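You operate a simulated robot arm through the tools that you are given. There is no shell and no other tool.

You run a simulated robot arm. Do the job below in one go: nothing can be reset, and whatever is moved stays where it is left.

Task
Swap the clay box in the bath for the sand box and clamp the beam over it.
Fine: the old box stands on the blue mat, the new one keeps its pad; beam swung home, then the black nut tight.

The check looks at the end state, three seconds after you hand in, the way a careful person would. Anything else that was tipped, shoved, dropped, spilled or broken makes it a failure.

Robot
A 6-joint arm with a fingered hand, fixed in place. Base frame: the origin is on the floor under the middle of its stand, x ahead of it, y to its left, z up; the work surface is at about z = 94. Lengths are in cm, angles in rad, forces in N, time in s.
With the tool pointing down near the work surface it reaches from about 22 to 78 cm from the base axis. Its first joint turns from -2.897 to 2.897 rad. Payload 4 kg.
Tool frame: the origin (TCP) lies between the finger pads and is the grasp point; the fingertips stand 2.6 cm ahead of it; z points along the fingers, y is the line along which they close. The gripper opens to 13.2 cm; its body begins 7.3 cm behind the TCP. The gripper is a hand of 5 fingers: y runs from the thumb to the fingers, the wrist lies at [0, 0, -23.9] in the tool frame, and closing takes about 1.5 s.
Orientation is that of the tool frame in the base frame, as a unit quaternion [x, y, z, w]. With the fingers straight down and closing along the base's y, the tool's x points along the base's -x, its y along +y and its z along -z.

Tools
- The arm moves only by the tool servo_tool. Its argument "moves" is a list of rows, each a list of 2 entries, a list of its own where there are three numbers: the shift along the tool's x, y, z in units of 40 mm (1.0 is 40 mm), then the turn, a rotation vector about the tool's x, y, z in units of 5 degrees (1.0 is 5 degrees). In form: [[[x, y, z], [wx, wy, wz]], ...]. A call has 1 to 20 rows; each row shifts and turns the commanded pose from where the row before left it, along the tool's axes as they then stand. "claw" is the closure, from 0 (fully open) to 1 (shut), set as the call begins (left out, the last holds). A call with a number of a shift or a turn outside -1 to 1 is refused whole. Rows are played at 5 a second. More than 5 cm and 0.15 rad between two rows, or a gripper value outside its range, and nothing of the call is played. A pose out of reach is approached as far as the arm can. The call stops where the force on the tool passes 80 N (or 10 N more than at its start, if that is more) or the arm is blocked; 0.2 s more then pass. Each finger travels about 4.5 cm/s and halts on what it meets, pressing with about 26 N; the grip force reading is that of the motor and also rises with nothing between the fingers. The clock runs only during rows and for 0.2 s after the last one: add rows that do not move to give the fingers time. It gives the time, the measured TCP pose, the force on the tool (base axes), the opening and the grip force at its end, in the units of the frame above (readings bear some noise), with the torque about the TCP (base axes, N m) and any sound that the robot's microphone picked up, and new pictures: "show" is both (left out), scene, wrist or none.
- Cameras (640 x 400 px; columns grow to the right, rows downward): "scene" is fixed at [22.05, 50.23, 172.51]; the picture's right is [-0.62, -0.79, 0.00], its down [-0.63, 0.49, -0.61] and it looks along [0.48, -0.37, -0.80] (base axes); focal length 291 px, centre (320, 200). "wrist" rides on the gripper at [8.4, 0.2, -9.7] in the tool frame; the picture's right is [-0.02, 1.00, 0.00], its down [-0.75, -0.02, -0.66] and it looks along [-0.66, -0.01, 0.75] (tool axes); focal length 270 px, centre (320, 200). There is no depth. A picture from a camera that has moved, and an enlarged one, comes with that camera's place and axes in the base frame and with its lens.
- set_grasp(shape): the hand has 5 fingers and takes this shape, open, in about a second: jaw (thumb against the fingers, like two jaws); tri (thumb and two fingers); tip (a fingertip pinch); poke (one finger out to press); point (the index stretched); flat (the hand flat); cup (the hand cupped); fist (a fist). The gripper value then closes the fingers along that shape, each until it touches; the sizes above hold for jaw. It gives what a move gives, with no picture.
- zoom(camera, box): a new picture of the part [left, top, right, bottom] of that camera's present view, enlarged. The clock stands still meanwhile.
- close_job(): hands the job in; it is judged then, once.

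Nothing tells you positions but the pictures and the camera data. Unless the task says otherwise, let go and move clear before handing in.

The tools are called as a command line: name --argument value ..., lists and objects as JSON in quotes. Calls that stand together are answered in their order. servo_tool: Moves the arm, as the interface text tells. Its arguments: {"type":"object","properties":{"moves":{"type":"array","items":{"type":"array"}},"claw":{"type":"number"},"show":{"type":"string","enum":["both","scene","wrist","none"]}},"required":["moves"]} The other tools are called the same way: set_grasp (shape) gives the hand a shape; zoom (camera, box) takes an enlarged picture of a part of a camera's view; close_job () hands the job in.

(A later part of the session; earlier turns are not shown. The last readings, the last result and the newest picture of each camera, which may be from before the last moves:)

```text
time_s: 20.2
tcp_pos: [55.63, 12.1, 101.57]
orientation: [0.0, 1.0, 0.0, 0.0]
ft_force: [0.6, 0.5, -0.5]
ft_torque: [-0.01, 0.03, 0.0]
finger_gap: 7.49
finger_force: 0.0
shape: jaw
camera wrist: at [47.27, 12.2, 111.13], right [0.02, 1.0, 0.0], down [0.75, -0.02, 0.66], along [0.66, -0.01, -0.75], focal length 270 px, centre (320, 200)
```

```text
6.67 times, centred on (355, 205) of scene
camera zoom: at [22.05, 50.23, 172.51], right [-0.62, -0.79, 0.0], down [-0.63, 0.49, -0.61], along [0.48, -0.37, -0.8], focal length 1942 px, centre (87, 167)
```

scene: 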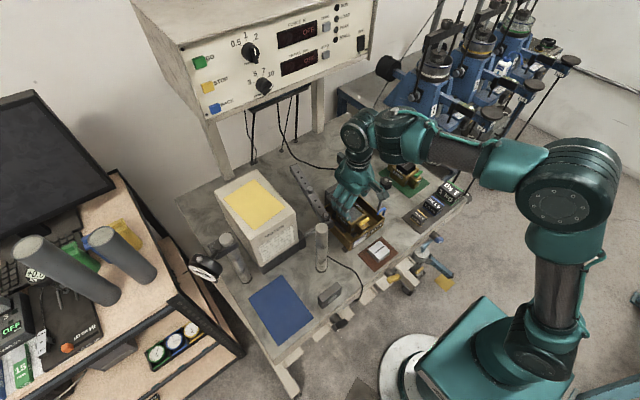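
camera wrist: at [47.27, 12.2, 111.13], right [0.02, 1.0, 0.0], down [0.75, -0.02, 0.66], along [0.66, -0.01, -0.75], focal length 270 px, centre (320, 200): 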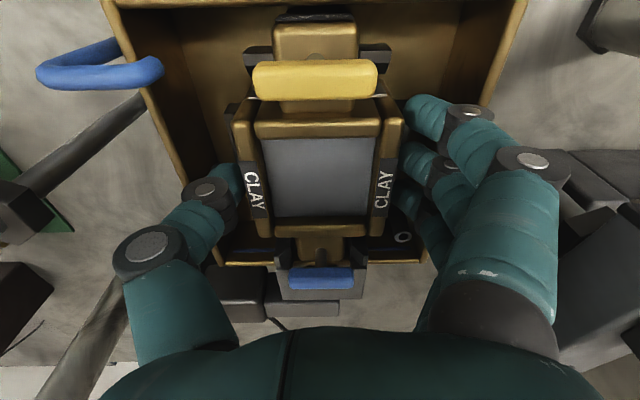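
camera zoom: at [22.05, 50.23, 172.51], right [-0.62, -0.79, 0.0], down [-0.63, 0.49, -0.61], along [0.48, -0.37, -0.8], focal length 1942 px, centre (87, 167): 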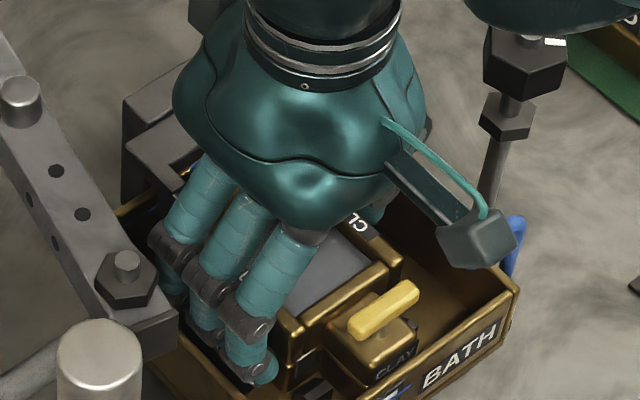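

Fingers are alongside the box faces. I'll lower a touch more, then close the grip and hold for it to settle.

servo_tool --moves '[[[0, 0, 0.05], [0, 0, 0]], [[0, 0, 0], [0, 0, 0]]]' --show "none"

servo_tool --moves '[[[0, 0, 0], [0, 0, 0]], [[0, 0, 0], [0, 0, 0]], [[0, 0, 0], [0, 0, 0]], [[0, 0, 0], [0, 0, 0]], [[0, 0, 0], [0, 0, 0]], [[0, 0, 0], [0, 0, 0]]]' --claw 0.7 --show "both"

zoom --camera "wrist" --box '[190, 60, 450, 230]'

```text
time_s: 20.8
tcp_pos: [55.62, 11.99, 101.33]
orientation: [0.0, 1.0, 0.0, 0.0]
ft_force: [-0.3, -0.1, -0.4]
ft_torque: [0.0, 0.0, -0.01]
finger_gap: 7.49
finger_force: 0.1
shape: jaw
```

```text
time_s: 22.2
tcp_pos: [55.65, 12.15, 101.28]
orientation: [0.0, 1.0, 0.0, 0.001]
ft_force: [-1.2, 4.0, -1.2]
ft_torque: [0.1, 0.04, 0.23]
finger_gap: 5.96
finger_force: 26.4
shape: jaw
camera wrist: at [47.25, 12.25, 110.96], right [0.02, 1.0, 0.0], down [0.75, -0.02, 0.66], along [0.66, -0.01, -0.75], focal length 270 px, centre (320, 200)
```

scene: 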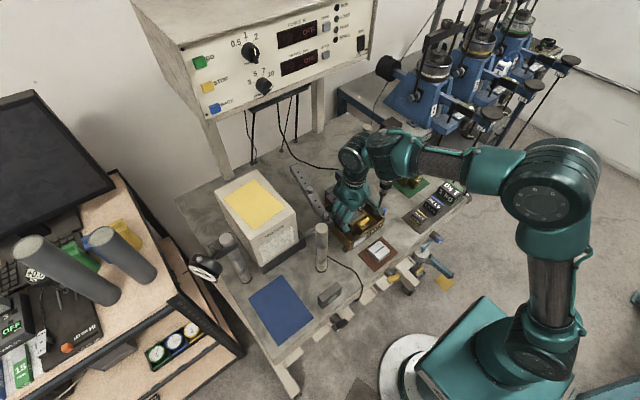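
wrist: 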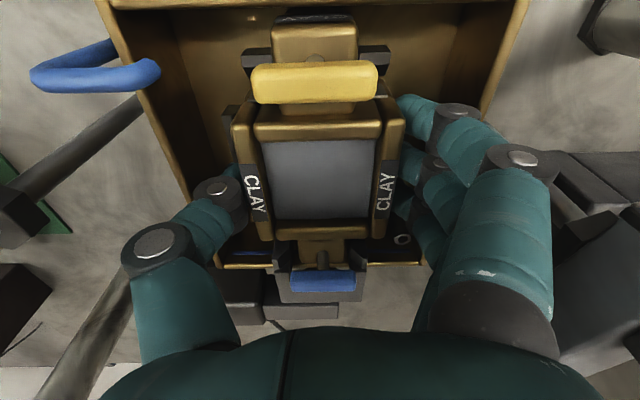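

```text
2.35 times, centred on (320, 145) of wrist
camera zoom: at [47.25, 12.25, 110.96], right [0.02, 1.0, 0.0], down [0.75, -0.02, 0.66], along [0.66, -0.01, -0.75], focal length 636 px, centre (320, 329)
```

zoom: 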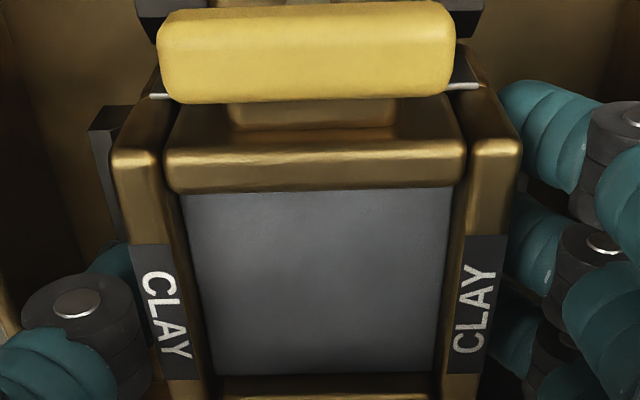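

Grip is firm at 26 N, so I'll lift slowly and check.

servo_tool --moves '[[[0, 0, -0.1], [0, 0, 0]], [[0, 0, -0.1], [0, 0, 0]], [[0, 0, -0.1], [0, 0, 0]], [[0, 0, -0.1], [0, 0, 0]], [[0, 0, -0.1], [0, 0, 0]], [[0, 0, -0.1], [0, 0, 0]], [[0, 0, 0], [0, 0, 0]]]' --show "both"

zoom --camera "wrist" --box '[190, 40, 450, 250]'

zoom --camera "scene" --box '[310, 150, 410, 240]'

```text
time_s: 23.8
tcp_pos: [55.7, 12.08, 103.67]
orientation: [0.0, 1.0, 0.0, 0.0]
ft_force: [-11.1, 1.7, -7.0]
ft_torque: [0.04, 0.14, 0.36]
finger_gap: 5.85
finger_force: 25.7
shape: jaw
camera wrist: at [47.23, 12.24, 113.38], right [0.02, 1.0, 0.0], down [0.75, -0.02, 0.66], along [0.66, -0.01, -0.75], focal length 270 px, centre (320, 200)
```

scene: 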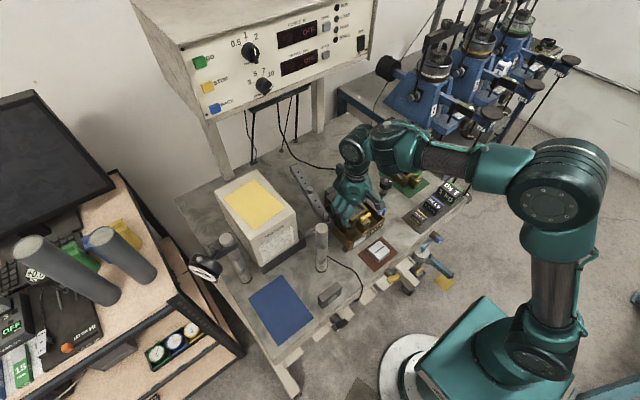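
wrist: 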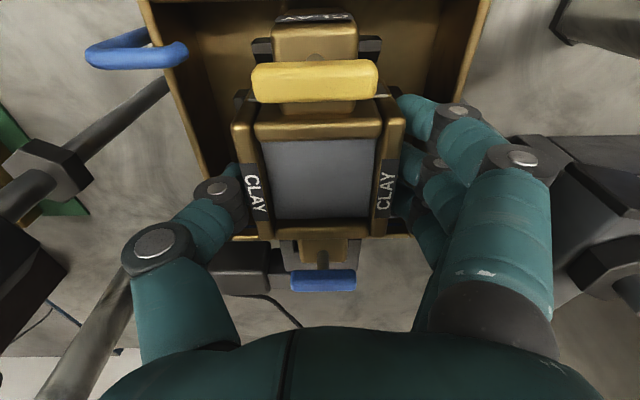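

```text
1.90 times, centred on (320, 145) of wrist
camera zoom: at [47.23, 12.24, 113.38], right [0.02, 1.0, 0.0], down [0.75, -0.02, 0.66], along [0.66, -0.01, -0.75], focal length 515 px, centre (320, 305)
```

zoom: 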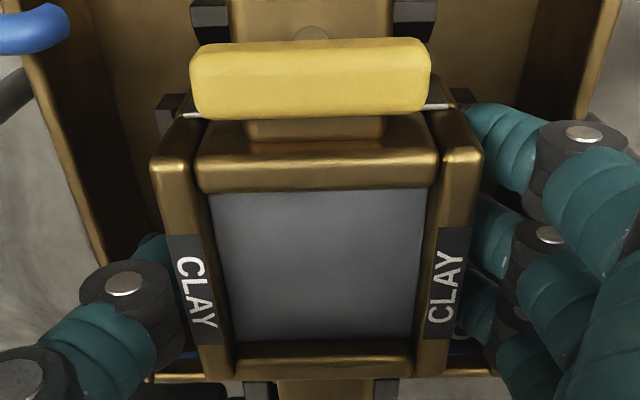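

```text
4.44 times, centred on (360, 195) of scene
camera zoom: at [22.05, 50.23, 172.51], right [-0.62, -0.79, 0.0], down [-0.63, 0.49, -0.61], along [0.48, -0.37, -0.8], focal length 1294 px, centre (142, 222)
```

zoom: 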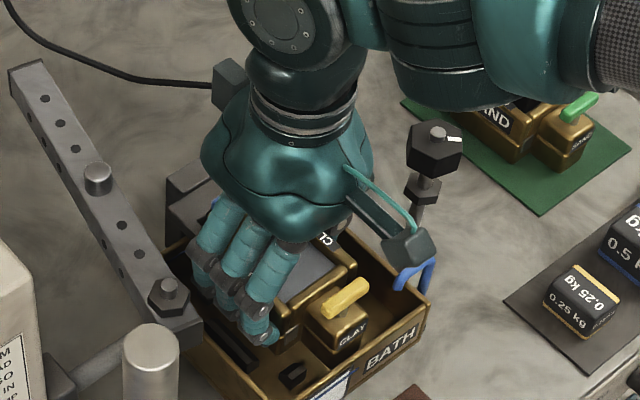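

The box is rising with the hand at about 7 N of weight, with a slight sideways rub of -11 N in x against the fork. I'll ease 0.2 cm toward -x and keep lifting.

servo_tool --moves '[[[0.05, 0, 0], [0, 0, 0]], [[0, 0, -0.1], [0, 0, 0]], [[0, 0, -0.1], [0, 0, 0]], [[0, 0, -0.1], [0, 0, 0]], [[0, 0, 0], [0, 0, 0]]]' --show "wrist"

zoom --camera "scene" --box '[310, 150, 410, 240]'

```text
time_s: 25.0
tcp_pos: [55.47, 11.98, 104.93]
orientation: [0.0, 1.0, 0.0, 0.0]
ft_force: [0.2, -0.3, -7.9]
ft_torque: [-0.01, -0.06, 0.01]
finger_gap: 5.86
finger_force: 25.5
shape: jaw
camera wrist: at [47.04, 12.18, 114.54], right [0.02, 1.0, 0.0], down [0.75, -0.02, 0.66], along [0.66, -0.01, -0.75], focal length 270 px, centre (320, 200)
```

wrist: 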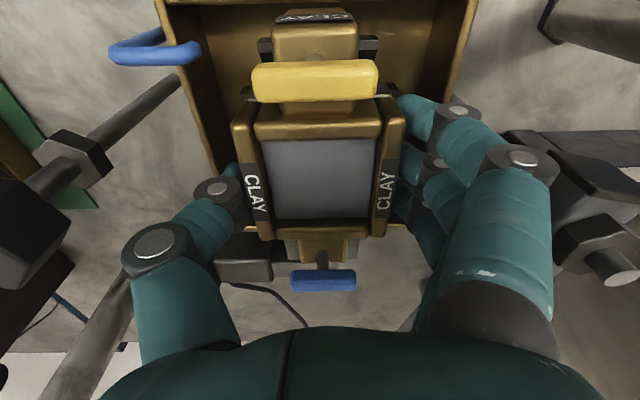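

```text
4.44 times, centred on (360, 195) of scene
camera zoom: at [22.05, 50.23, 172.51], right [-0.62, -0.79, 0.0], down [-0.63, 0.49, -0.61], along [0.48, -0.37, -0.8], focal length 1294 px, centre (142, 222)
```

zoom: 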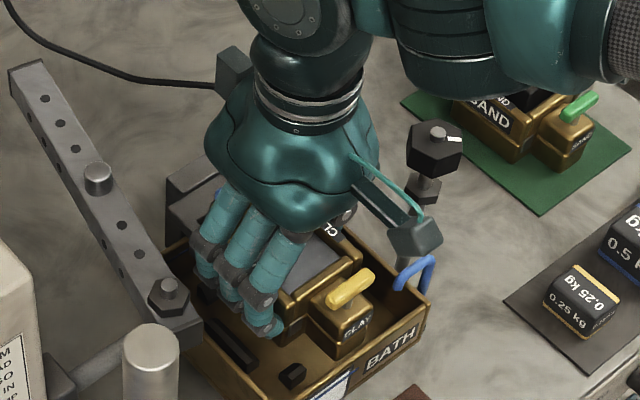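

The box is free of the bath, with only its 8 N weight on the tool. I'll lift it high enough to clear the post and studs.

servo_tool --moves '[[[0, 0, -0.2], [0, 0, 0]], [[0, 0, -0.3], [0, 0, 0]], [[0, 0, -0.4], [0, 0, 0]], [[0, 0, -0.5], [0, 0, 0]], [[0, 0, -0.5], [0, 0, 0]], [[0, 0, -0.5], [0, 0, 0]], [[0, 0, -0.5], [0, 0, 0]], [[0, 0, -0.5], [0, 0, 0]], [[0, 0, -0.5], [0, 0, 0]], [[0, 0, -0.5], [0, 0, 0]], [[0, 0, -0.5], [0, 0, 0]], [[0, 0, -0.4], [0, 0, 0]], [[0, 0, -0.2], [0, 0, 0]], [[0, 0, 0], [0, 0, 0]]]' --show "both"

zoom --camera "scene" --box '[280, 80, 420, 200]'

```text
time_s: 28.0
tcp_pos: [55.35, 12.03, 126.9]
orientation: [0.0, 1.0, 0.0, 0.0]
ft_force: [-0.1, -0.1, -7.4]
ft_torque: [0.03, -0.04, -0.03]
finger_gap: 5.89
finger_force: 26.1
shape: jaw
camera wrist: at [47.09, 12.19, 136.52], right [0.02, 1.0, 0.0], down [0.75, -0.02, 0.66], along [0.66, -0.01, -0.75], focal length 270 px, centre (320, 200)
```

scene: 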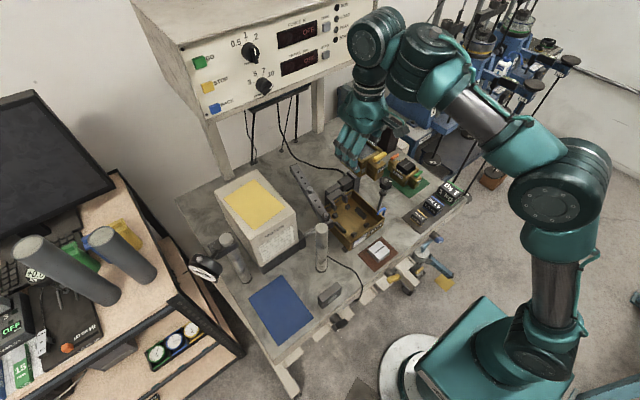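
wrist: 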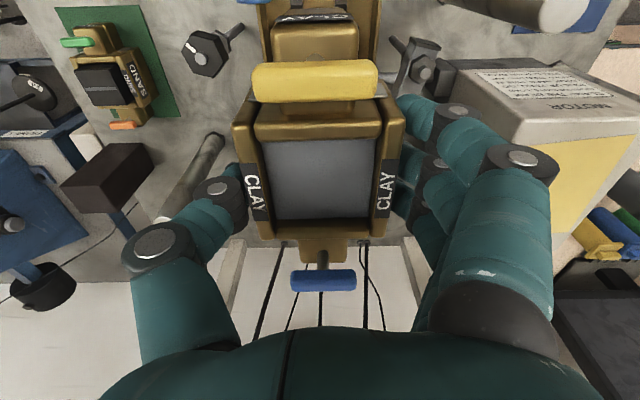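

```text
3.33 times, centred on (350, 140) of scene
camera zoom: at [22.05, 50.23, 172.51], right [-0.62, -0.79, 0.0], down [-0.63, 0.49, -0.61], along [0.48, -0.37, -0.8], focal length 971 px, centre (220, 400)
```

zoom: 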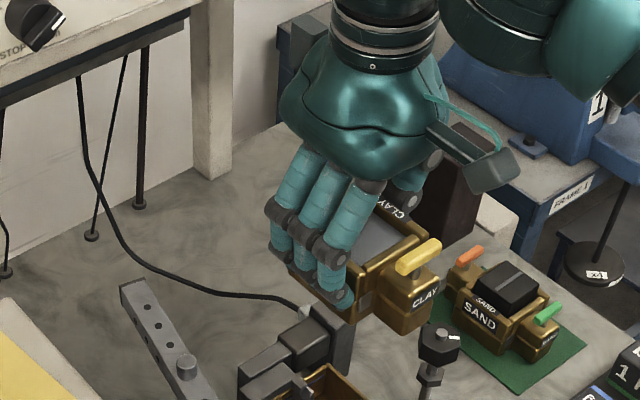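

The box is held level at z = 127. I'll move it over the post toward the blue mat at height.

servo_tool --moves '[[[0.1, 0.3, 0], [0, 0, 0]], [[0.2, 0.5, 0], [0, 0, 0]], [[0.25, 0.6, 0], [0, 0, 0]], [[0.25, 0.6, 0], [0, 0, 0]], [[0.25, 0.6, 0], [0, 0, 0]], [[0.25, 0.6, 0], [0, 0, 0]], [[0.2, 0.6, 0], [0, 0, 0]], [[0.1, 0.6, 0], [0, 0, 0]], [[0.1, 0.6, 0], [0, 0, 0]], [[0, 0.6, 0], [0, 0, 0]], [[0, 0.5, 0], [0, 0, 0]], [[0, 0.3, 0], [0, 0, 0]], [[0, 0, 0], [0, 0, 0]]]' --show "both"

```text
time_s: 30.8
tcp_pos: [48.71, 37.71, 126.83]
orientation: [-0.001, 1.0, 0.0, 0.0]
ft_force: [0.4, -0.2, -7.2]
ft_torque: [-0.03, -0.05, -0.03]
finger_gap: 5.85
finger_force: 26.0
shape: jaw
camera wrist: at [40.31, 37.78, 136.41], right [0.02, 1.0, 0.0], down [0.75, -0.02, 0.66], along [0.66, -0.01, -0.75], focal length 270 px, centre (320, 200)
```

scene: 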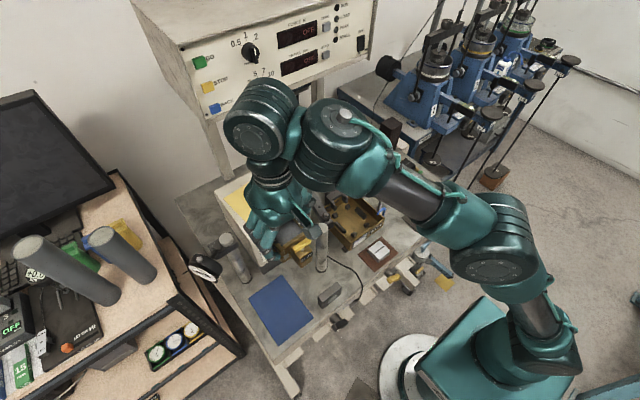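
wrist: 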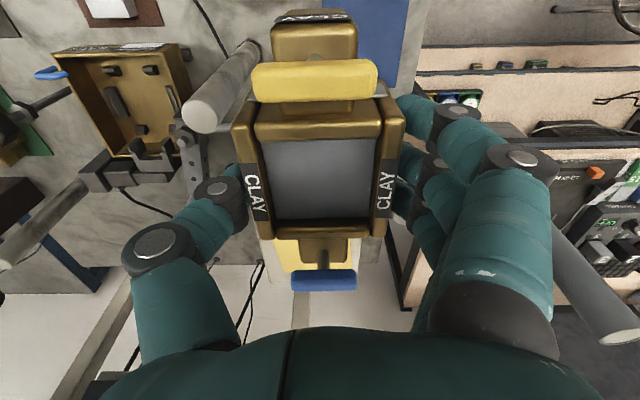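

I'm past the post. I'll continue toward the mat centre at (47.5, 43.9) while descending, then check alignment.

servo_tool --moves '[[[0.05, 0.3, 0.1], [0, 0, 0]], [[0.06, 0.4, 0.2], [0, 0, 0]], [[0.06, 0.4, 0.3], [0, 0, 0]], [[0.06, 0.3, 0.4], [0, 0, 0]], [[0, 0.15, 0.5], [0, 0, 0]], [[0, 0, 0.5], [0, 0, 0]], [[0, 0, 0.5], [0, 0, 0]], [[0, 0, 0.5], [0, 0, 0]], [[0, 0, 0.3], [0, 0, 0]], [[0, 0, 0], [0, 0, 0]], [[0, 0, 0], [0, 0, 0]]]' --show "both"

zoom --camera "scene" --box '[200, 220, 360, 360]'

```text
time_s: 33.2
tcp_pos: [47.68, 43.82, 113.62]
orientation: [0.0, 1.0, 0.0, 0.0]
ft_force: [0.3, -0.3, -7.6]
ft_torque: [-0.01, -0.04, 0.01]
finger_gap: 5.87
finger_force: 25.7
shape: jaw
camera wrist: at [39.28, 44.01, 123.26], right [0.02, 1.0, 0.0], down [0.75, -0.02, 0.66], along [0.66, -0.01, -0.75], focal length 270 px, centre (320, 200)
```

scene: 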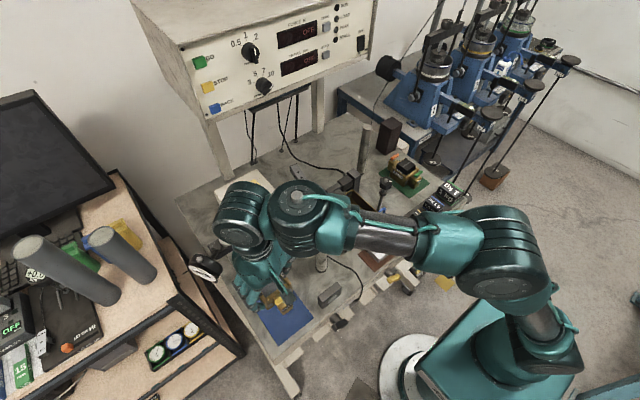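
wrist: 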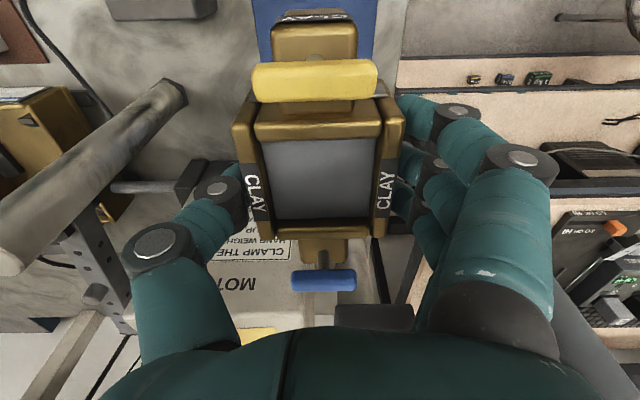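

```text
2.86 times, centred on (280, 290) of scene
camera zoom: at [22.05, 50.23, 172.51], right [-0.62, -0.79, 0.0], down [-0.63, 0.49, -0.61], along [0.48, -0.37, -0.8], focal length 832 px, centre (434, -57)
```

zoom: 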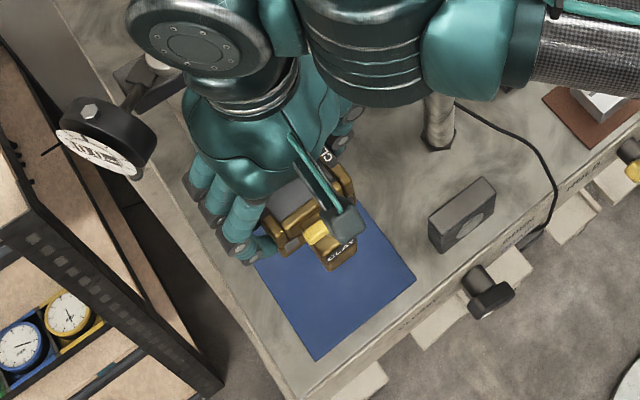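

Aligned over the mat. I'll lower to just above the surface, then feel for contact.

servo_tool --moves '[[[0, 0, 0.4], [0, 0, 0]], [[0, 0, 0.5], [0, 0, 0]], [[0, 0, 0.5], [0, 0, 0]], [[0, 0, 0.5], [0, 0, 0]], [[0, 0, 0.5], [0, 0, 0]], [[0, 0, 0.5], [0, 0, 0]], [[0, 0, 0.3], [0, 0, 0]], [[0, 0, 0.2], [0, 0, 0]], [[0, 0, 0], [0, 0, 0]], [[0, 0, 0], [0, 0, 0]]]' --show "both"

zoom --camera "scene" --box '[200, 220, 360, 360]'

```text
time_s: 35.4
tcp_pos: [47.96, 43.88, 100.09]
orientation: [0.0, 1.0, 0.0, -0.001]
ft_force: [0.1, 0.2, -7.5]
ft_torque: [0.02, -0.04, 0.0]
finger_gap: 5.86
finger_force: 26.1
shape: jaw
camera wrist: at [39.4, 44.07, 109.72], right [0.02, 1.0, 0.0], down [0.75, -0.02, 0.66], along [0.66, -0.01, -0.75], focal length 270 px, centre (320, 200)
```

scene: 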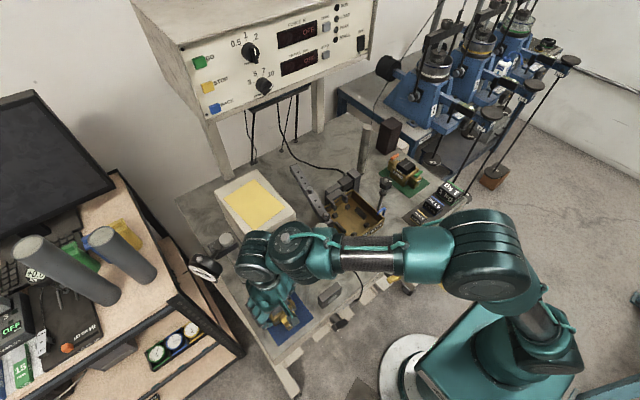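
wrist: 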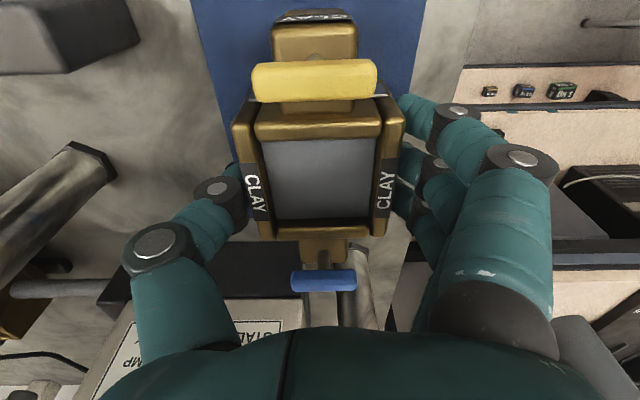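

```text
2.86 times, centred on (280, 290) of scene
camera zoom: at [22.05, 50.23, 172.51], right [-0.62, -0.79, 0.0], down [-0.63, 0.49, -0.61], along [0.48, -0.37, -0.8], focal length 832 px, centre (434, -57)
```

zoom: 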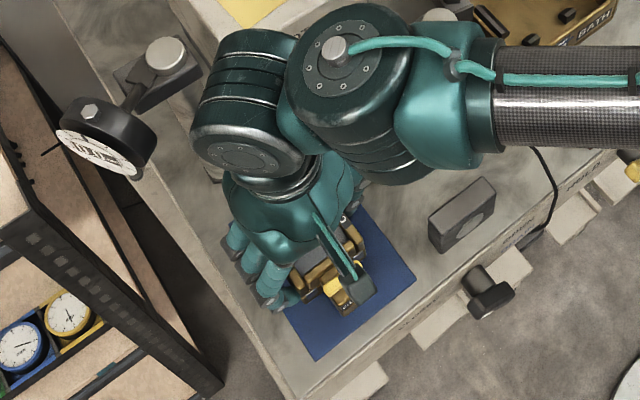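

Nearly there. I'll feel for the mat with small steps.

servo_tool --moves '[[[0, 0, 0.07], [0, 0, 0]], [[0, 0, 0.07], [0, 0, 0]], [[0, 0, 0.07], [0, 0, 0]], [[0, 0, 0.05], [0, 0, 0]], [[0, 0, 0], [0, 0, 0]]]' --show "none"

servo_tool --moves '[[[0, 0, 0.04], [0, 0, 0]], [[0, 0, 0], [0, 0, 0]]]' --show "none"

servo_tool --moves '[[[0, 0, 0.04], [0, 0, 0]], [[0, 0, 0], [0, 0, 0]]]' --show "none"

```text
time_s: 36.6
tcp_pos: [47.85, 43.83, 99.02]
orientation: [0.0, 1.0, 0.0, 0.0]
ft_force: [1.1, -0.1, -6.1]
ft_torque: [0.03, 0.0, -0.01]
finger_gap: 5.87
finger_force: 25.8
shape: jaw
```

```text
time_s: 37.2
tcp_pos: [47.6, 43.98, 99.09]
orientation: [-0.001, 1.0, 0.001, 0.001]
ft_force: [2.6, -1.0, 7.3]
ft_torque: [0.13, 0.02, -0.03]
finger_gap: 5.85
finger_force: 25.8
shape: jaw
```

```text
time_s: 37.8
tcp_pos: [47.8, 43.9, 98.94]
orientation: [0.0, 1.0, 0.002, 0.002]
ft_force: [5.5, -1.2, 25.7]
ft_torque: [0.1, 0.02, -0.07]
finger_gap: 5.84
finger_force: 25.6
shape: jaw
```

Contact, with force up to +25 N. I'll ease up slightly, then open the fingers.

servo_tool --moves '[[[0, 0, -0.05], [0, 0, 0]], [[0, 0, 0], [0, 0, 0]]]' --show "none"

servo_tool --moves '[[[0, 0, 0], [0, 0, 0]], [[0, 0, 0], [0, 0, 0]], [[0, 0, 0], [0, 0, 0]], [[0, 0, 0], [0, 0, 0]], [[0, 0, 0], [0, 0, 0]]]' --claw 0.36 --show "both"

```text
time_s: 38.4
tcp_pos: [47.73, 43.83, 99.0]
orientation: [0.0, 1.0, -0.001, 0.001]
ft_force: [9.1, 2.1, 14.1]
ft_torque: [0.24, -0.07, -0.1]
finger_gap: 5.86
finger_force: 26.3
shape: jaw
```

```text
time_s: 39.6
tcp_pos: [47.71, 43.82, 99.0]
orientation: [0.0, 1.0, 0.0, 0.0]
ft_force: [-0.9, 0.0, -0.5]
ft_torque: [-0.04, -0.01, 0.01]
finger_gap: 8.41
finger_force: 0.0
shape: jaw
camera wrist: at [39.34, 44.02, 108.6], right [0.02, 1.0, 0.0], down [0.75, -0.02, 0.66], along [0.66, -0.01, -0.75], focal length 270 px, centre (320, 200)
```

scene: 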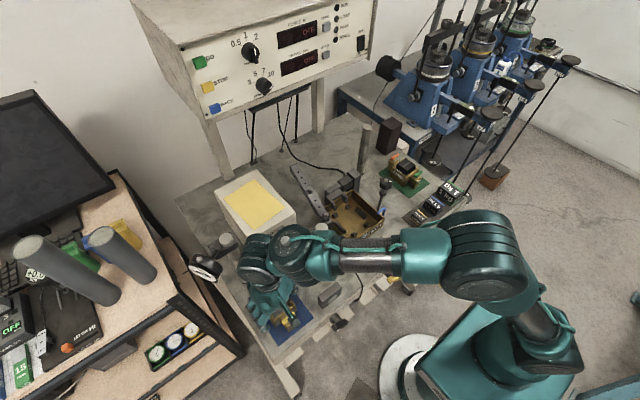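
wrist: 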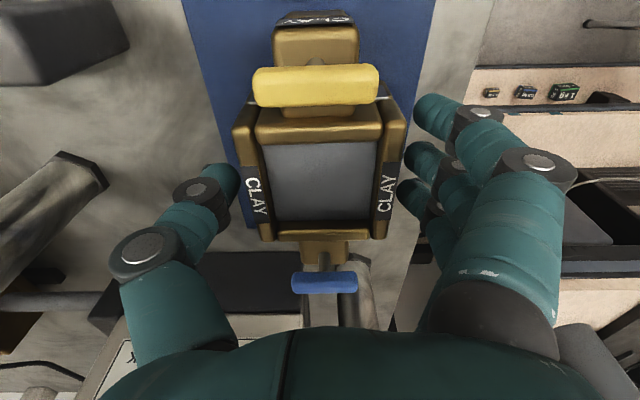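

Released cleanly. I'll rise straight up and check the old box on the mat.

servo_tool --moves '[[[0, 0, -0.2], [0, 0, 0]], [[0, 0, -0.3], [0, 0, 0]], [[0, 0, -0.5], [0, 0, 0]], [[0, 0, -0.7], [0, 0, 0]], [[0, 0, -0.8], [0, 0, 0]], [[0, 0, -0.8], [0, 0, 0]], [[0, 0, -0.8], [0, 0, 0]], [[0, 0, -0.8], [0, 0, 0]], [[0, 0, -0.6], [0, 0, 0]], [[0, 0, 0], [0, 0, 0]]]' --show "both"

zoom --camera "wrist" --box '[220, 0, 440, 160]'

zoom --camera "scene" --box '[230, 260, 330, 350]'

```text
time_s: 41.8
tcp_pos: [47.73, 43.95, 121.16]
orientation: [0.0, 1.0, 0.0, 0.0]
ft_force: [-0.1, 0.9, 0.5]
ft_torque: [-0.02, -0.01, 0.02]
finger_gap: 8.43
finger_force: 0.1
shape: jaw
camera wrist: at [39.37, 44.06, 130.79], right [0.02, 1.0, 0.0], down [0.75, -0.02, 0.66], along [0.66, -0.01, -0.75], focal length 270 px, centre (320, 200)
```

scene: 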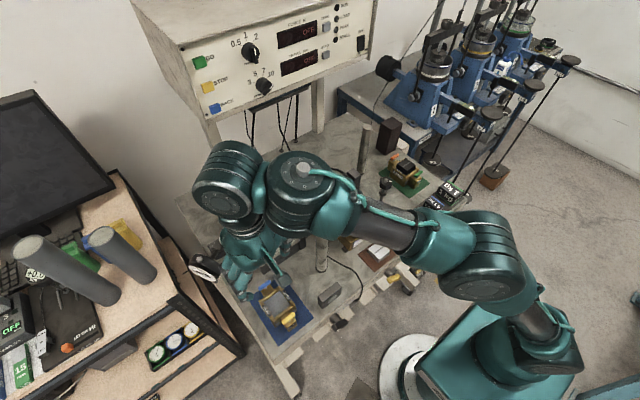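
wrist: 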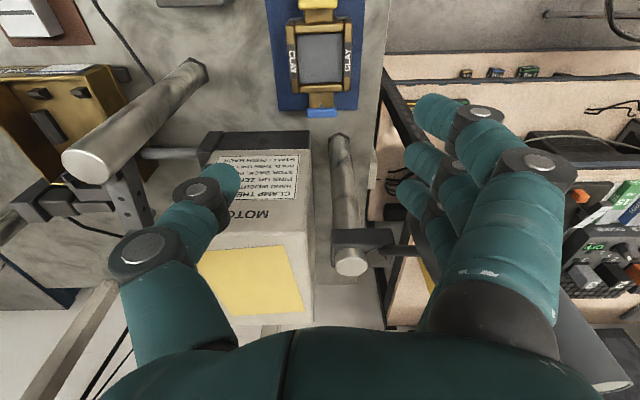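

```text
2.50 times, centred on (330, 80) of wrist
camera zoom: at [39.37, 44.06, 130.79], right [0.02, 1.0, 0.0], down [0.75, -0.02, 0.66], along [0.66, -0.01, -0.75], focal length 676 px, centre (295, 500)
```

zoom: 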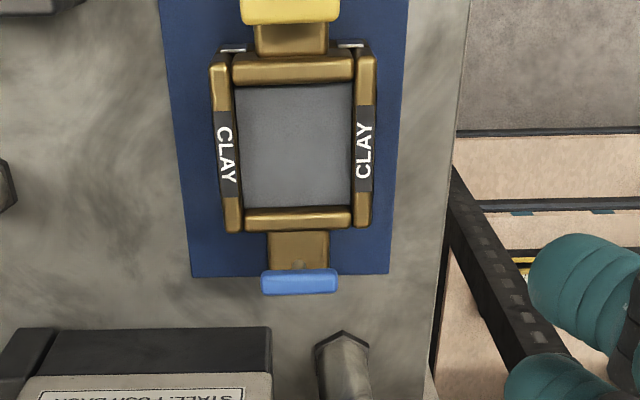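

```text
4.44 times, centred on (280, 305) of scene
camera zoom: at [22.05, 50.23, 172.51], right [-0.62, -0.79, 0.0], down [-0.63, 0.49, -0.61], along [0.48, -0.37, -0.8], focal length 1294 px, centre (498, -267)
```

zoom: 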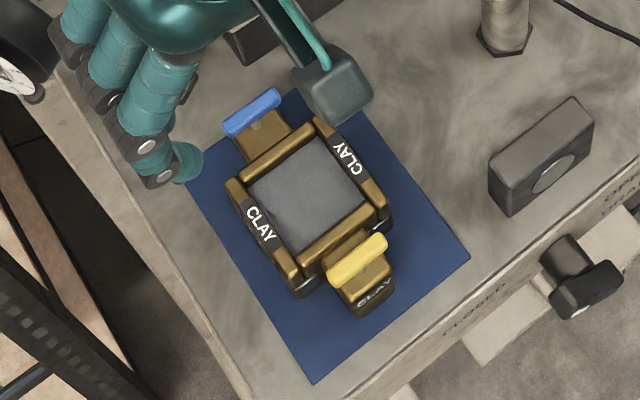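

The clay box stands squarely on the blue mat. I'll go to the sand box, routing in front of the posts at height.

servo_tool --moves '[[[0.8, -0.5, -0.2], [0, 0, 0]], [[0.8, -0.6, -0.2], [0, 0, 0]], [[0.8, -0.7, -0.2], [0, 0, 0]], [[0, -0.95, 0], [0, 0, 0]], [[0, -0.95, 0], [0, 0, 0]], [[0, -0.95, 0], [0, 0, 0]], [[0, -0.95, 0], [0, 0, 0]], [[0, -0.95, 0], [0, 0, 0]], [[0, -0.95, 0], [0, 0, 0]], [[0, -0.95, 0], [0, 0, 0]], [[0, -0.95, 0], [0, 0, 0]], [[0, -0.95, 0], [0, 0, 0]], [[-0.2, -0.95, 0], [0, 0, 0]], [[-0.3, -0.95, 0], [0, 0, 0]], [[-0.4, -0.9, 0], [0, 0, 0]], [[-0.5, -0.8, 0], [0, 0, 0]], [[0, 0, 0], [0, 0, 0]]]' --show "both"

```text
time_s: 45.4
tcp_pos: [43.7, -12.14, 123.18]
orientation: [0.001, 1.0, -0.001, 0.0]
ft_force: [-0.5, 0.7, 0.6]
ft_torque: [-0.02, -0.01, 0.0]
finger_gap: 8.41
finger_force: 0.0
shape: jaw
camera wrist: at [35.42, -11.91, 132.84], right [0.02, 1.0, 0.0], down [0.75, -0.02, 0.66], along [0.66, -0.01, -0.75], focal length 270 px, centre (320, 200)
```

scene: 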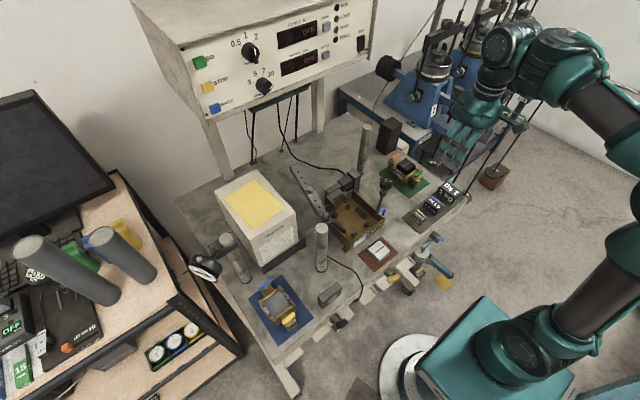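
wrist: 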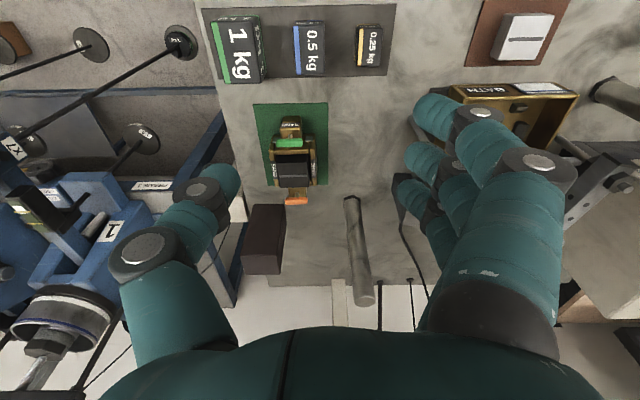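

The view of the empty bath and the sand box is clear now. I'll zoom in on both, and on the clay box.

zoom --camera "scene" --box '[320, 175, 400, 250]'

zoom --camera "wrist" --box '[240, 95, 350, 210]'

zoom --camera "scene" --box '[240, 260, 330, 350]'

zoom --camera "scene" --box '[365, 140, 445, 200]'

```text
5.33 times, centred on (360, 212) of scene
camera zoom: at [22.05, 50.23, 172.51], right [-0.62, -0.79, 0.0], down [-0.63, 0.49, -0.61], along [0.48, -0.37, -0.8], focal length 1553 px, centre (107, 133)
```

zoom: 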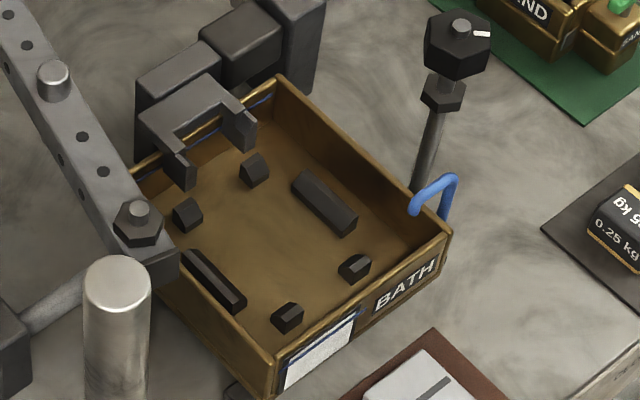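

```text
3.48 times, centred on (295, 152) of wrist
camera zoom: at [35.42, -11.91, 132.84], right [0.02, 1.0, 0.0], down [0.75, -0.02, 0.66], along [0.66, -0.01, -0.75], focal length 940 px, centre (407, 365)
```

zoom: 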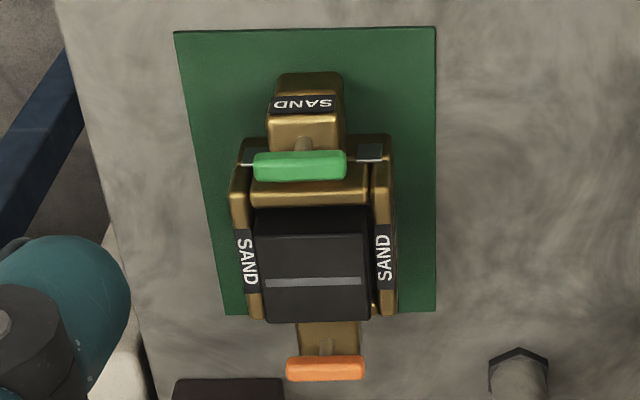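

```text
4.44 times, centred on (285, 305) of scene
camera zoom: at [22.05, 50.23, 172.51], right [-0.62, -0.79, 0.0], down [-0.63, 0.49, -0.61], along [0.48, -0.37, -0.8], focal length 1294 px, centre (476, -267)
```

zoom: 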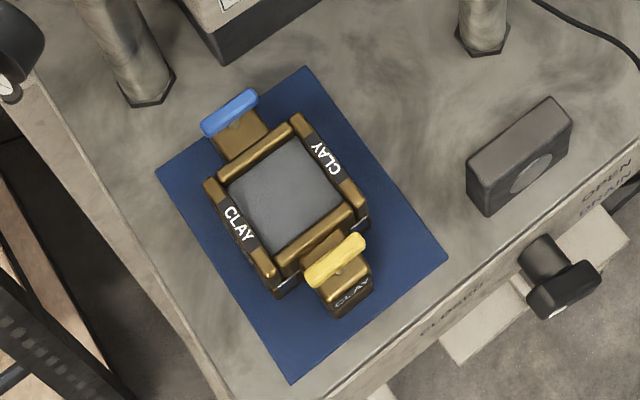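

```text
6.67 times, centred on (405, 170) of scene
camera zoom: at [22.05, 50.23, 172.51], right [-0.62, -0.79, 0.0], down [-0.63, 0.49, -0.61], along [0.48, -0.37, -0.8], focal length 1942 px, centre (-247, 400)
```

zoom: 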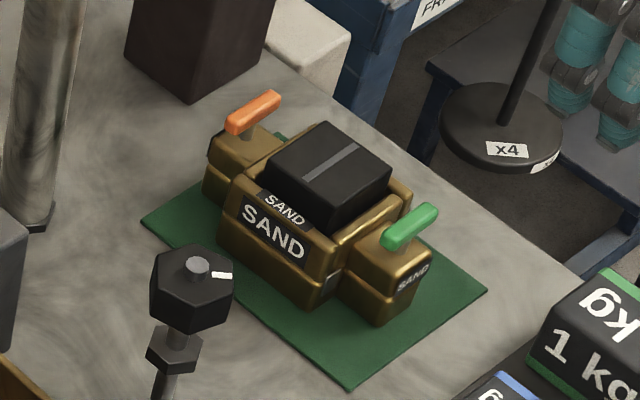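

I'll fly over the sand box at height, lower to about z = 112, and measure its centre relative to the hand.

servo_tool --moves '[[[-0.8, -0.2, 0], [0, 0, 0]], [[-0.8, -0.2, 0], [0, 0, 0]], [[-0.8, -0.2, 0], [0, 0, 0]], [[-0.8, -0.2, 0], [0, 0, 0]], [[-0.8, -0.2, 0], [0, 0, 0]], [[0, 0, 0.5], [0, 0, 0]], [[0, 0, 0.6], [0, 0, 0]], [[0, 0, 0.6], [0, 0, 0]], [[0, 0, 0.6], [0, 0, 0]], [[0, 0, 0.5], [0, 0, 0]], [[0, 0, 0], [0, 0, 0]], [[0, 0, 0], [0, 0, 0]]]' --show "both"

zoom --camera "wrist" --box '[220, 0, 420, 160]'

zoom --camera "scene" --box '[350, 100, 470, 200]'

```text
time_s: 48.0
tcp_pos: [59.84, -15.87, 112.04]
orientation: [-0.001, 1.0, 0.0, 0.0]
ft_force: [-0.7, -0.9, 0.7]
ft_torque: [0.03, 0.01, 0.04]
finger_gap: 8.4
finger_force: 0.0
shape: jaw
camera wrist: at [51.46, -15.67, 121.67], right [0.02, 1.0, 0.0], down [0.75, -0.02, 0.66], along [0.66, -0.01, -0.75], focal length 270 px, centre (320, 200)
```

scene: 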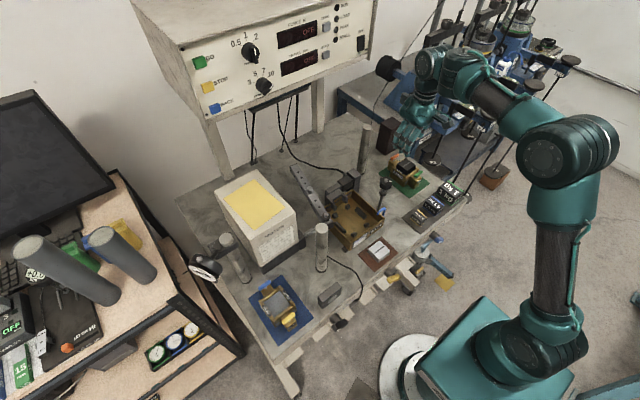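
wrist: 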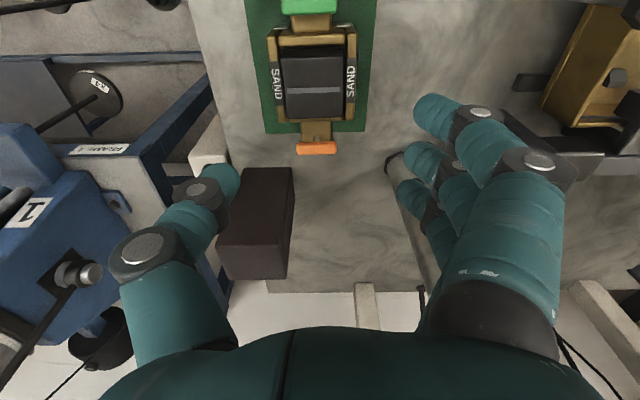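

```text
2.50 times, centred on (320, 80) of wrist
camera zoom: at [51.46, -15.67, 121.67], right [0.02, 1.0, 0.0], down [0.75, -0.02, 0.66], along [0.66, -0.01, -0.75], focal length 676 px, centre (320, 500)
```

zoom: 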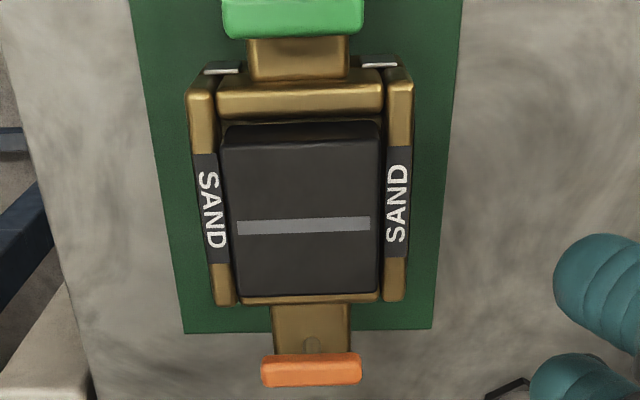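

```text
4.00 times, centred on (410, 150) of scene
camera zoom: at [22.05, 50.23, 172.51], right [-0.62, -0.79, 0.0], down [-0.63, 0.49, -0.61], along [0.48, -0.37, -0.8], focal length 1165 px, centre (-40, 400)
```

zoom: 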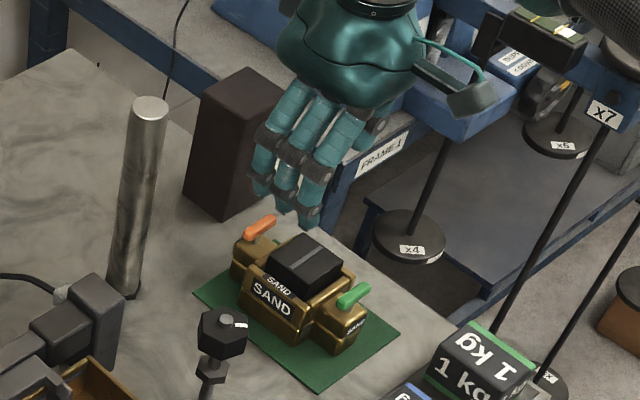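

The sand box centre is 0.3 cm toward -y and 0.5 cm toward -x of the hand. I'll correct, descend to about z = 103.5, and recheck.

servo_tool --moves '[[[0.12, -0.08, 0], [0, 0, 0]], [[0, 0, 0.5], [0, 0, 0]], [[0, 0, 0.5], [0, 0, 0]], [[0, 0, 0.5], [0, 0, 0]], [[0, 0, 0.4], [0, 0, 0]], [[0, 0, 0.2], [0, 0, 0]], [[0, 0, 0], [0, 0, 0]], [[0, 0, 0], [0, 0, 0]]]' --show "wrist"

zoom --camera "wrist" --box '[190, 40, 450, 230]'

zoom --camera "scene" --box '[350, 110, 450, 200]'

```text
time_s: 49.8
tcp_pos: [59.17, -16.24, 103.75]
orientation: [0.0, 1.0, 0.0, 0.0]
ft_force: [-0.6, 0.0, 0.3]
ft_torque: [0.02, 0.04, -0.01]
finger_gap: 8.42
finger_force: 0.1
shape: jaw
camera wrist: at [50.85, -16.05, 113.42], right [0.02, 1.0, 0.0], down [0.75, -0.02, 0.66], along [0.66, -0.01, -0.75], focal length 270 px, centre (320, 200)
```

wrist: 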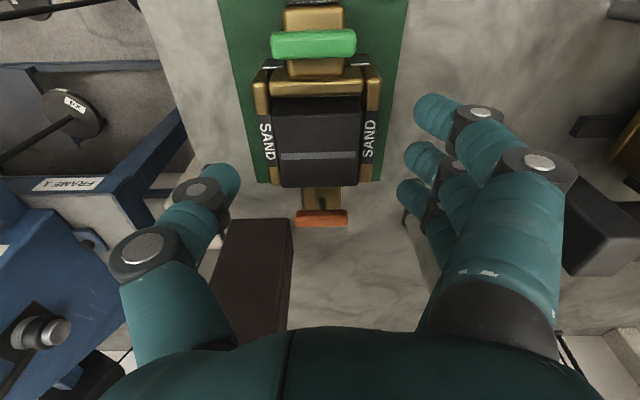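

```text
2.11 times, centred on (320, 135) of wrist
camera zoom: at [50.85, -16.05, 113.42], right [0.02, 1.0, 0.0], down [0.75, -0.02, 0.66], along [0.66, -0.01, -0.75], focal length 569 px, centre (320, 337)
```

zoom: 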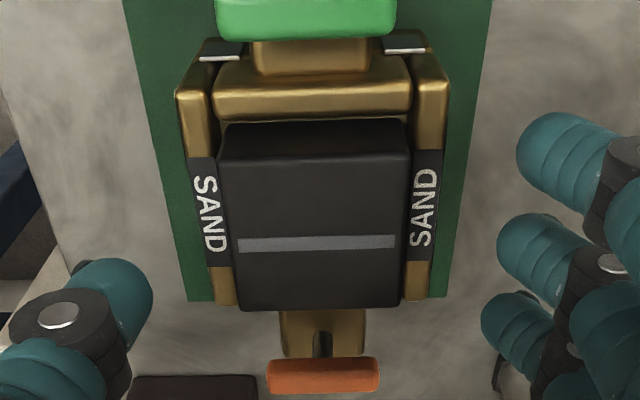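

```text
4.44 times, centred on (400, 155) of scene
camera zoom: at [22.05, 50.23, 172.51], right [-0.62, -0.79, 0.0], down [-0.63, 0.49, -0.61], along [0.48, -0.37, -0.8], focal length 1294 px, centre (-36, 400)
```

zoom: 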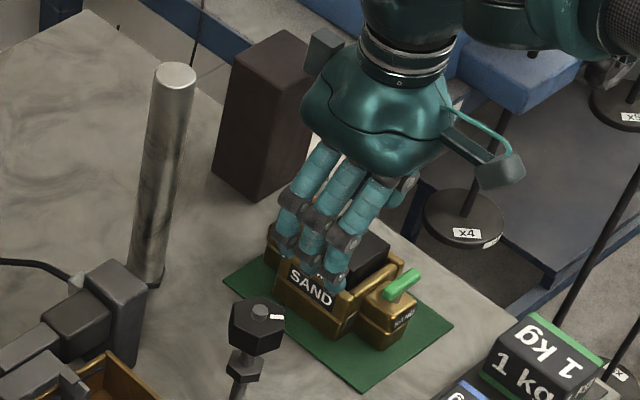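

Centred well. I'll descend to the same relative grasp height as before (TCP about 99.1).

servo_tool --moves '[[[0, 0, 0.25], [0, 0, 0]], [[0, 0, 0.25], [0, 0, 0]], [[0, 0, 0.25], [0, 0, 0]], [[0, 0, 0.2], [0, 0, 0]], [[0, 0, 0.15], [0, 0, 0]], [[0, 0, 0], [0, 0, 0]], [[0, 0, 0], [0, 0, 0]]]' --show "wrist"

zoom --camera "wrist" --box '[190, 40, 450, 230]'

zoom --camera "scene" --box '[350, 110, 450, 200]'

```text
time_s: 51.4
tcp_pos: [59.12, -16.25, 99.41]
orientation: [-0.001, 1.0, 0.001, 0.0]
ft_force: [-1.4, -0.9, -0.7]
ft_torque: [-0.04, 0.04, -0.01]
finger_gap: 8.4
finger_force: 0.0
shape: jaw
camera wrist: at [50.79, -16.08, 109.0], right [0.02, 1.0, 0.0], down [0.75, -0.02, 0.66], along [0.66, -0.01, -0.75], focal length 270 px, centre (320, 200)
```

wrist: 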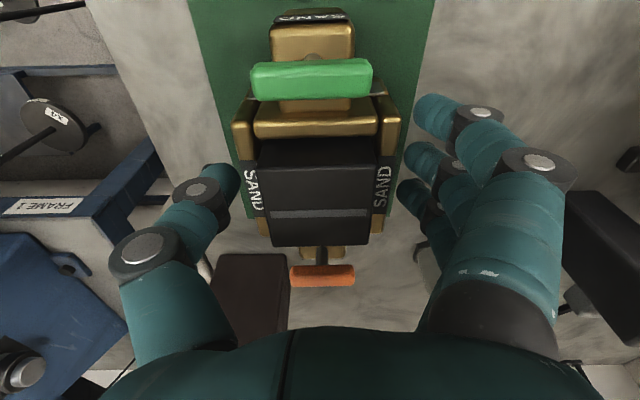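

```text
2.11 times, centred on (320, 135) of wrist
camera zoom: at [50.79, -16.08, 109.0], right [0.02, 1.0, 0.0], down [0.75, -0.02, 0.66], along [0.66, -0.01, -0.75], focal length 569 px, centre (320, 337)
```

zoom: 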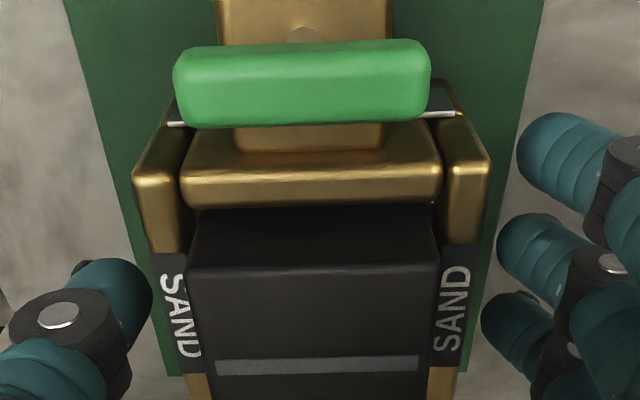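

```text
4.44 times, centred on (400, 155) of scene
camera zoom: at [22.05, 50.23, 172.51], right [-0.62, -0.79, 0.0], down [-0.63, 0.49, -0.61], along [0.48, -0.37, -0.8], focal length 1294 px, centre (-36, 400)
```

zoom: 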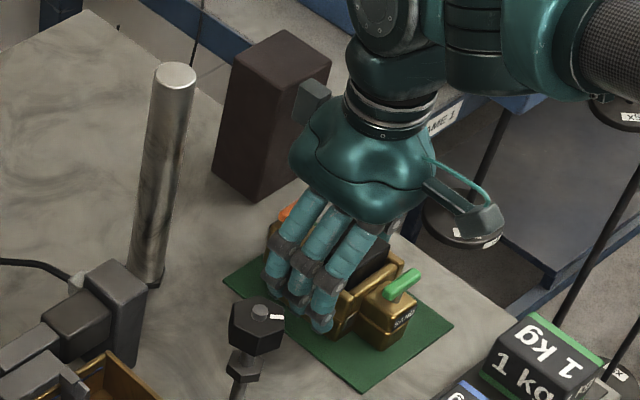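

I'll lower 0.3 cm more and close on the box gently.

servo_tool --moves '[[[0, 0, 0.08], [0, 0, 0]], [[0, 0, 0], [0, 0, 0]]]' --show "none"

servo_tool --moves '[[[0, 0, 0], [0, 0, 0]], [[0, 0, 0], [0, 0, 0]], [[0, 0, 0], [0, 0, 0]], [[0, 0, 0], [0, 0, 0]], [[0, 0, 0], [0, 0, 0]], [[0, 0, 0], [0, 0, 0]], [[0, 0, 0], [0, 0, 0]]]' --claw 0.7 --show "wrist"

zoom --camera "wrist" --box '[190, 40, 450, 230]'

zoom --camera "scene" --box '[350, 110, 450, 200]'

```text
time_s: 52.0
tcp_pos: [59.19, -16.29, 98.89]
orientation: [0.0, 1.0, 0.0, 0.0]
ft_force: [0.5, -0.1, -0.5]
ft_torque: [-0.01, 0.02, 0.0]
finger_gap: 8.39
finger_force: 0.0
shape: jaw
```

```text
time_s: 53.6
tcp_pos: [59.18, -16.31, 99.14]
orientation: [0.0, 1.0, 0.0, 0.0]
ft_force: [1.5, 1.2, 0.2]
ft_torque: [0.06, -0.04, -0.01]
finger_gap: 5.78
finger_force: 25.8
shape: jaw
camera wrist: at [50.82, -16.07, 108.66], right [0.02, 1.0, 0.0], down [0.75, -0.02, 0.66], along [0.66, -0.01, -0.75], focal length 270 px, centre (320, 200)
```

wrist: 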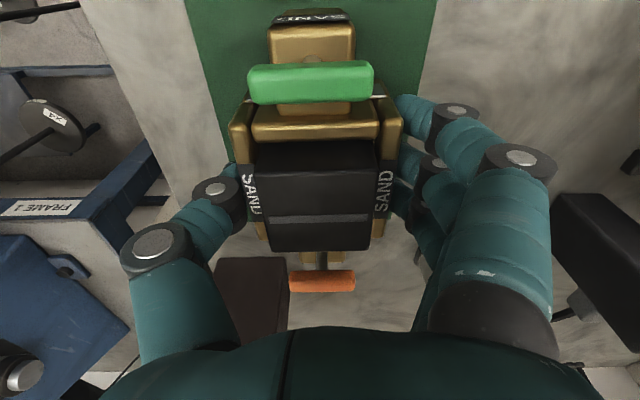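

```text
2.11 times, centred on (320, 135) of wrist
camera zoom: at [50.82, -16.07, 108.66], right [0.02, 1.0, 0.0], down [0.75, -0.02, 0.66], along [0.66, -0.01, -0.75], focal length 569 px, centre (320, 337)
```

zoom: 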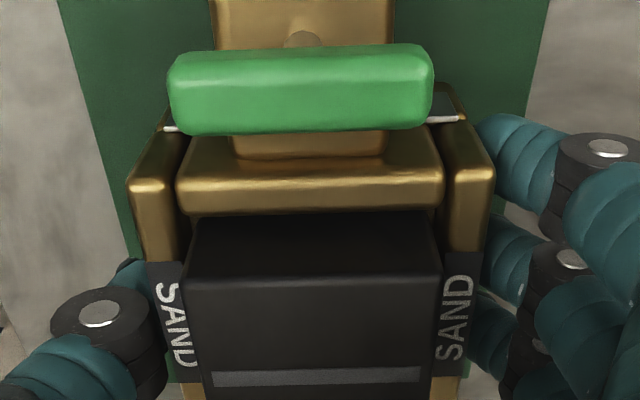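

```text
4.44 times, centred on (400, 155) of scene
camera zoom: at [22.05, 50.23, 172.51], right [-0.62, -0.79, 0.0], down [-0.63, 0.49, -0.61], along [0.48, -0.37, -0.8], focal length 1294 px, centre (-36, 400)
```

zoom: 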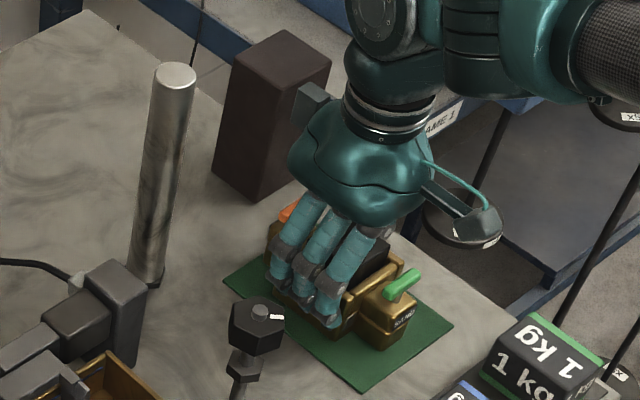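

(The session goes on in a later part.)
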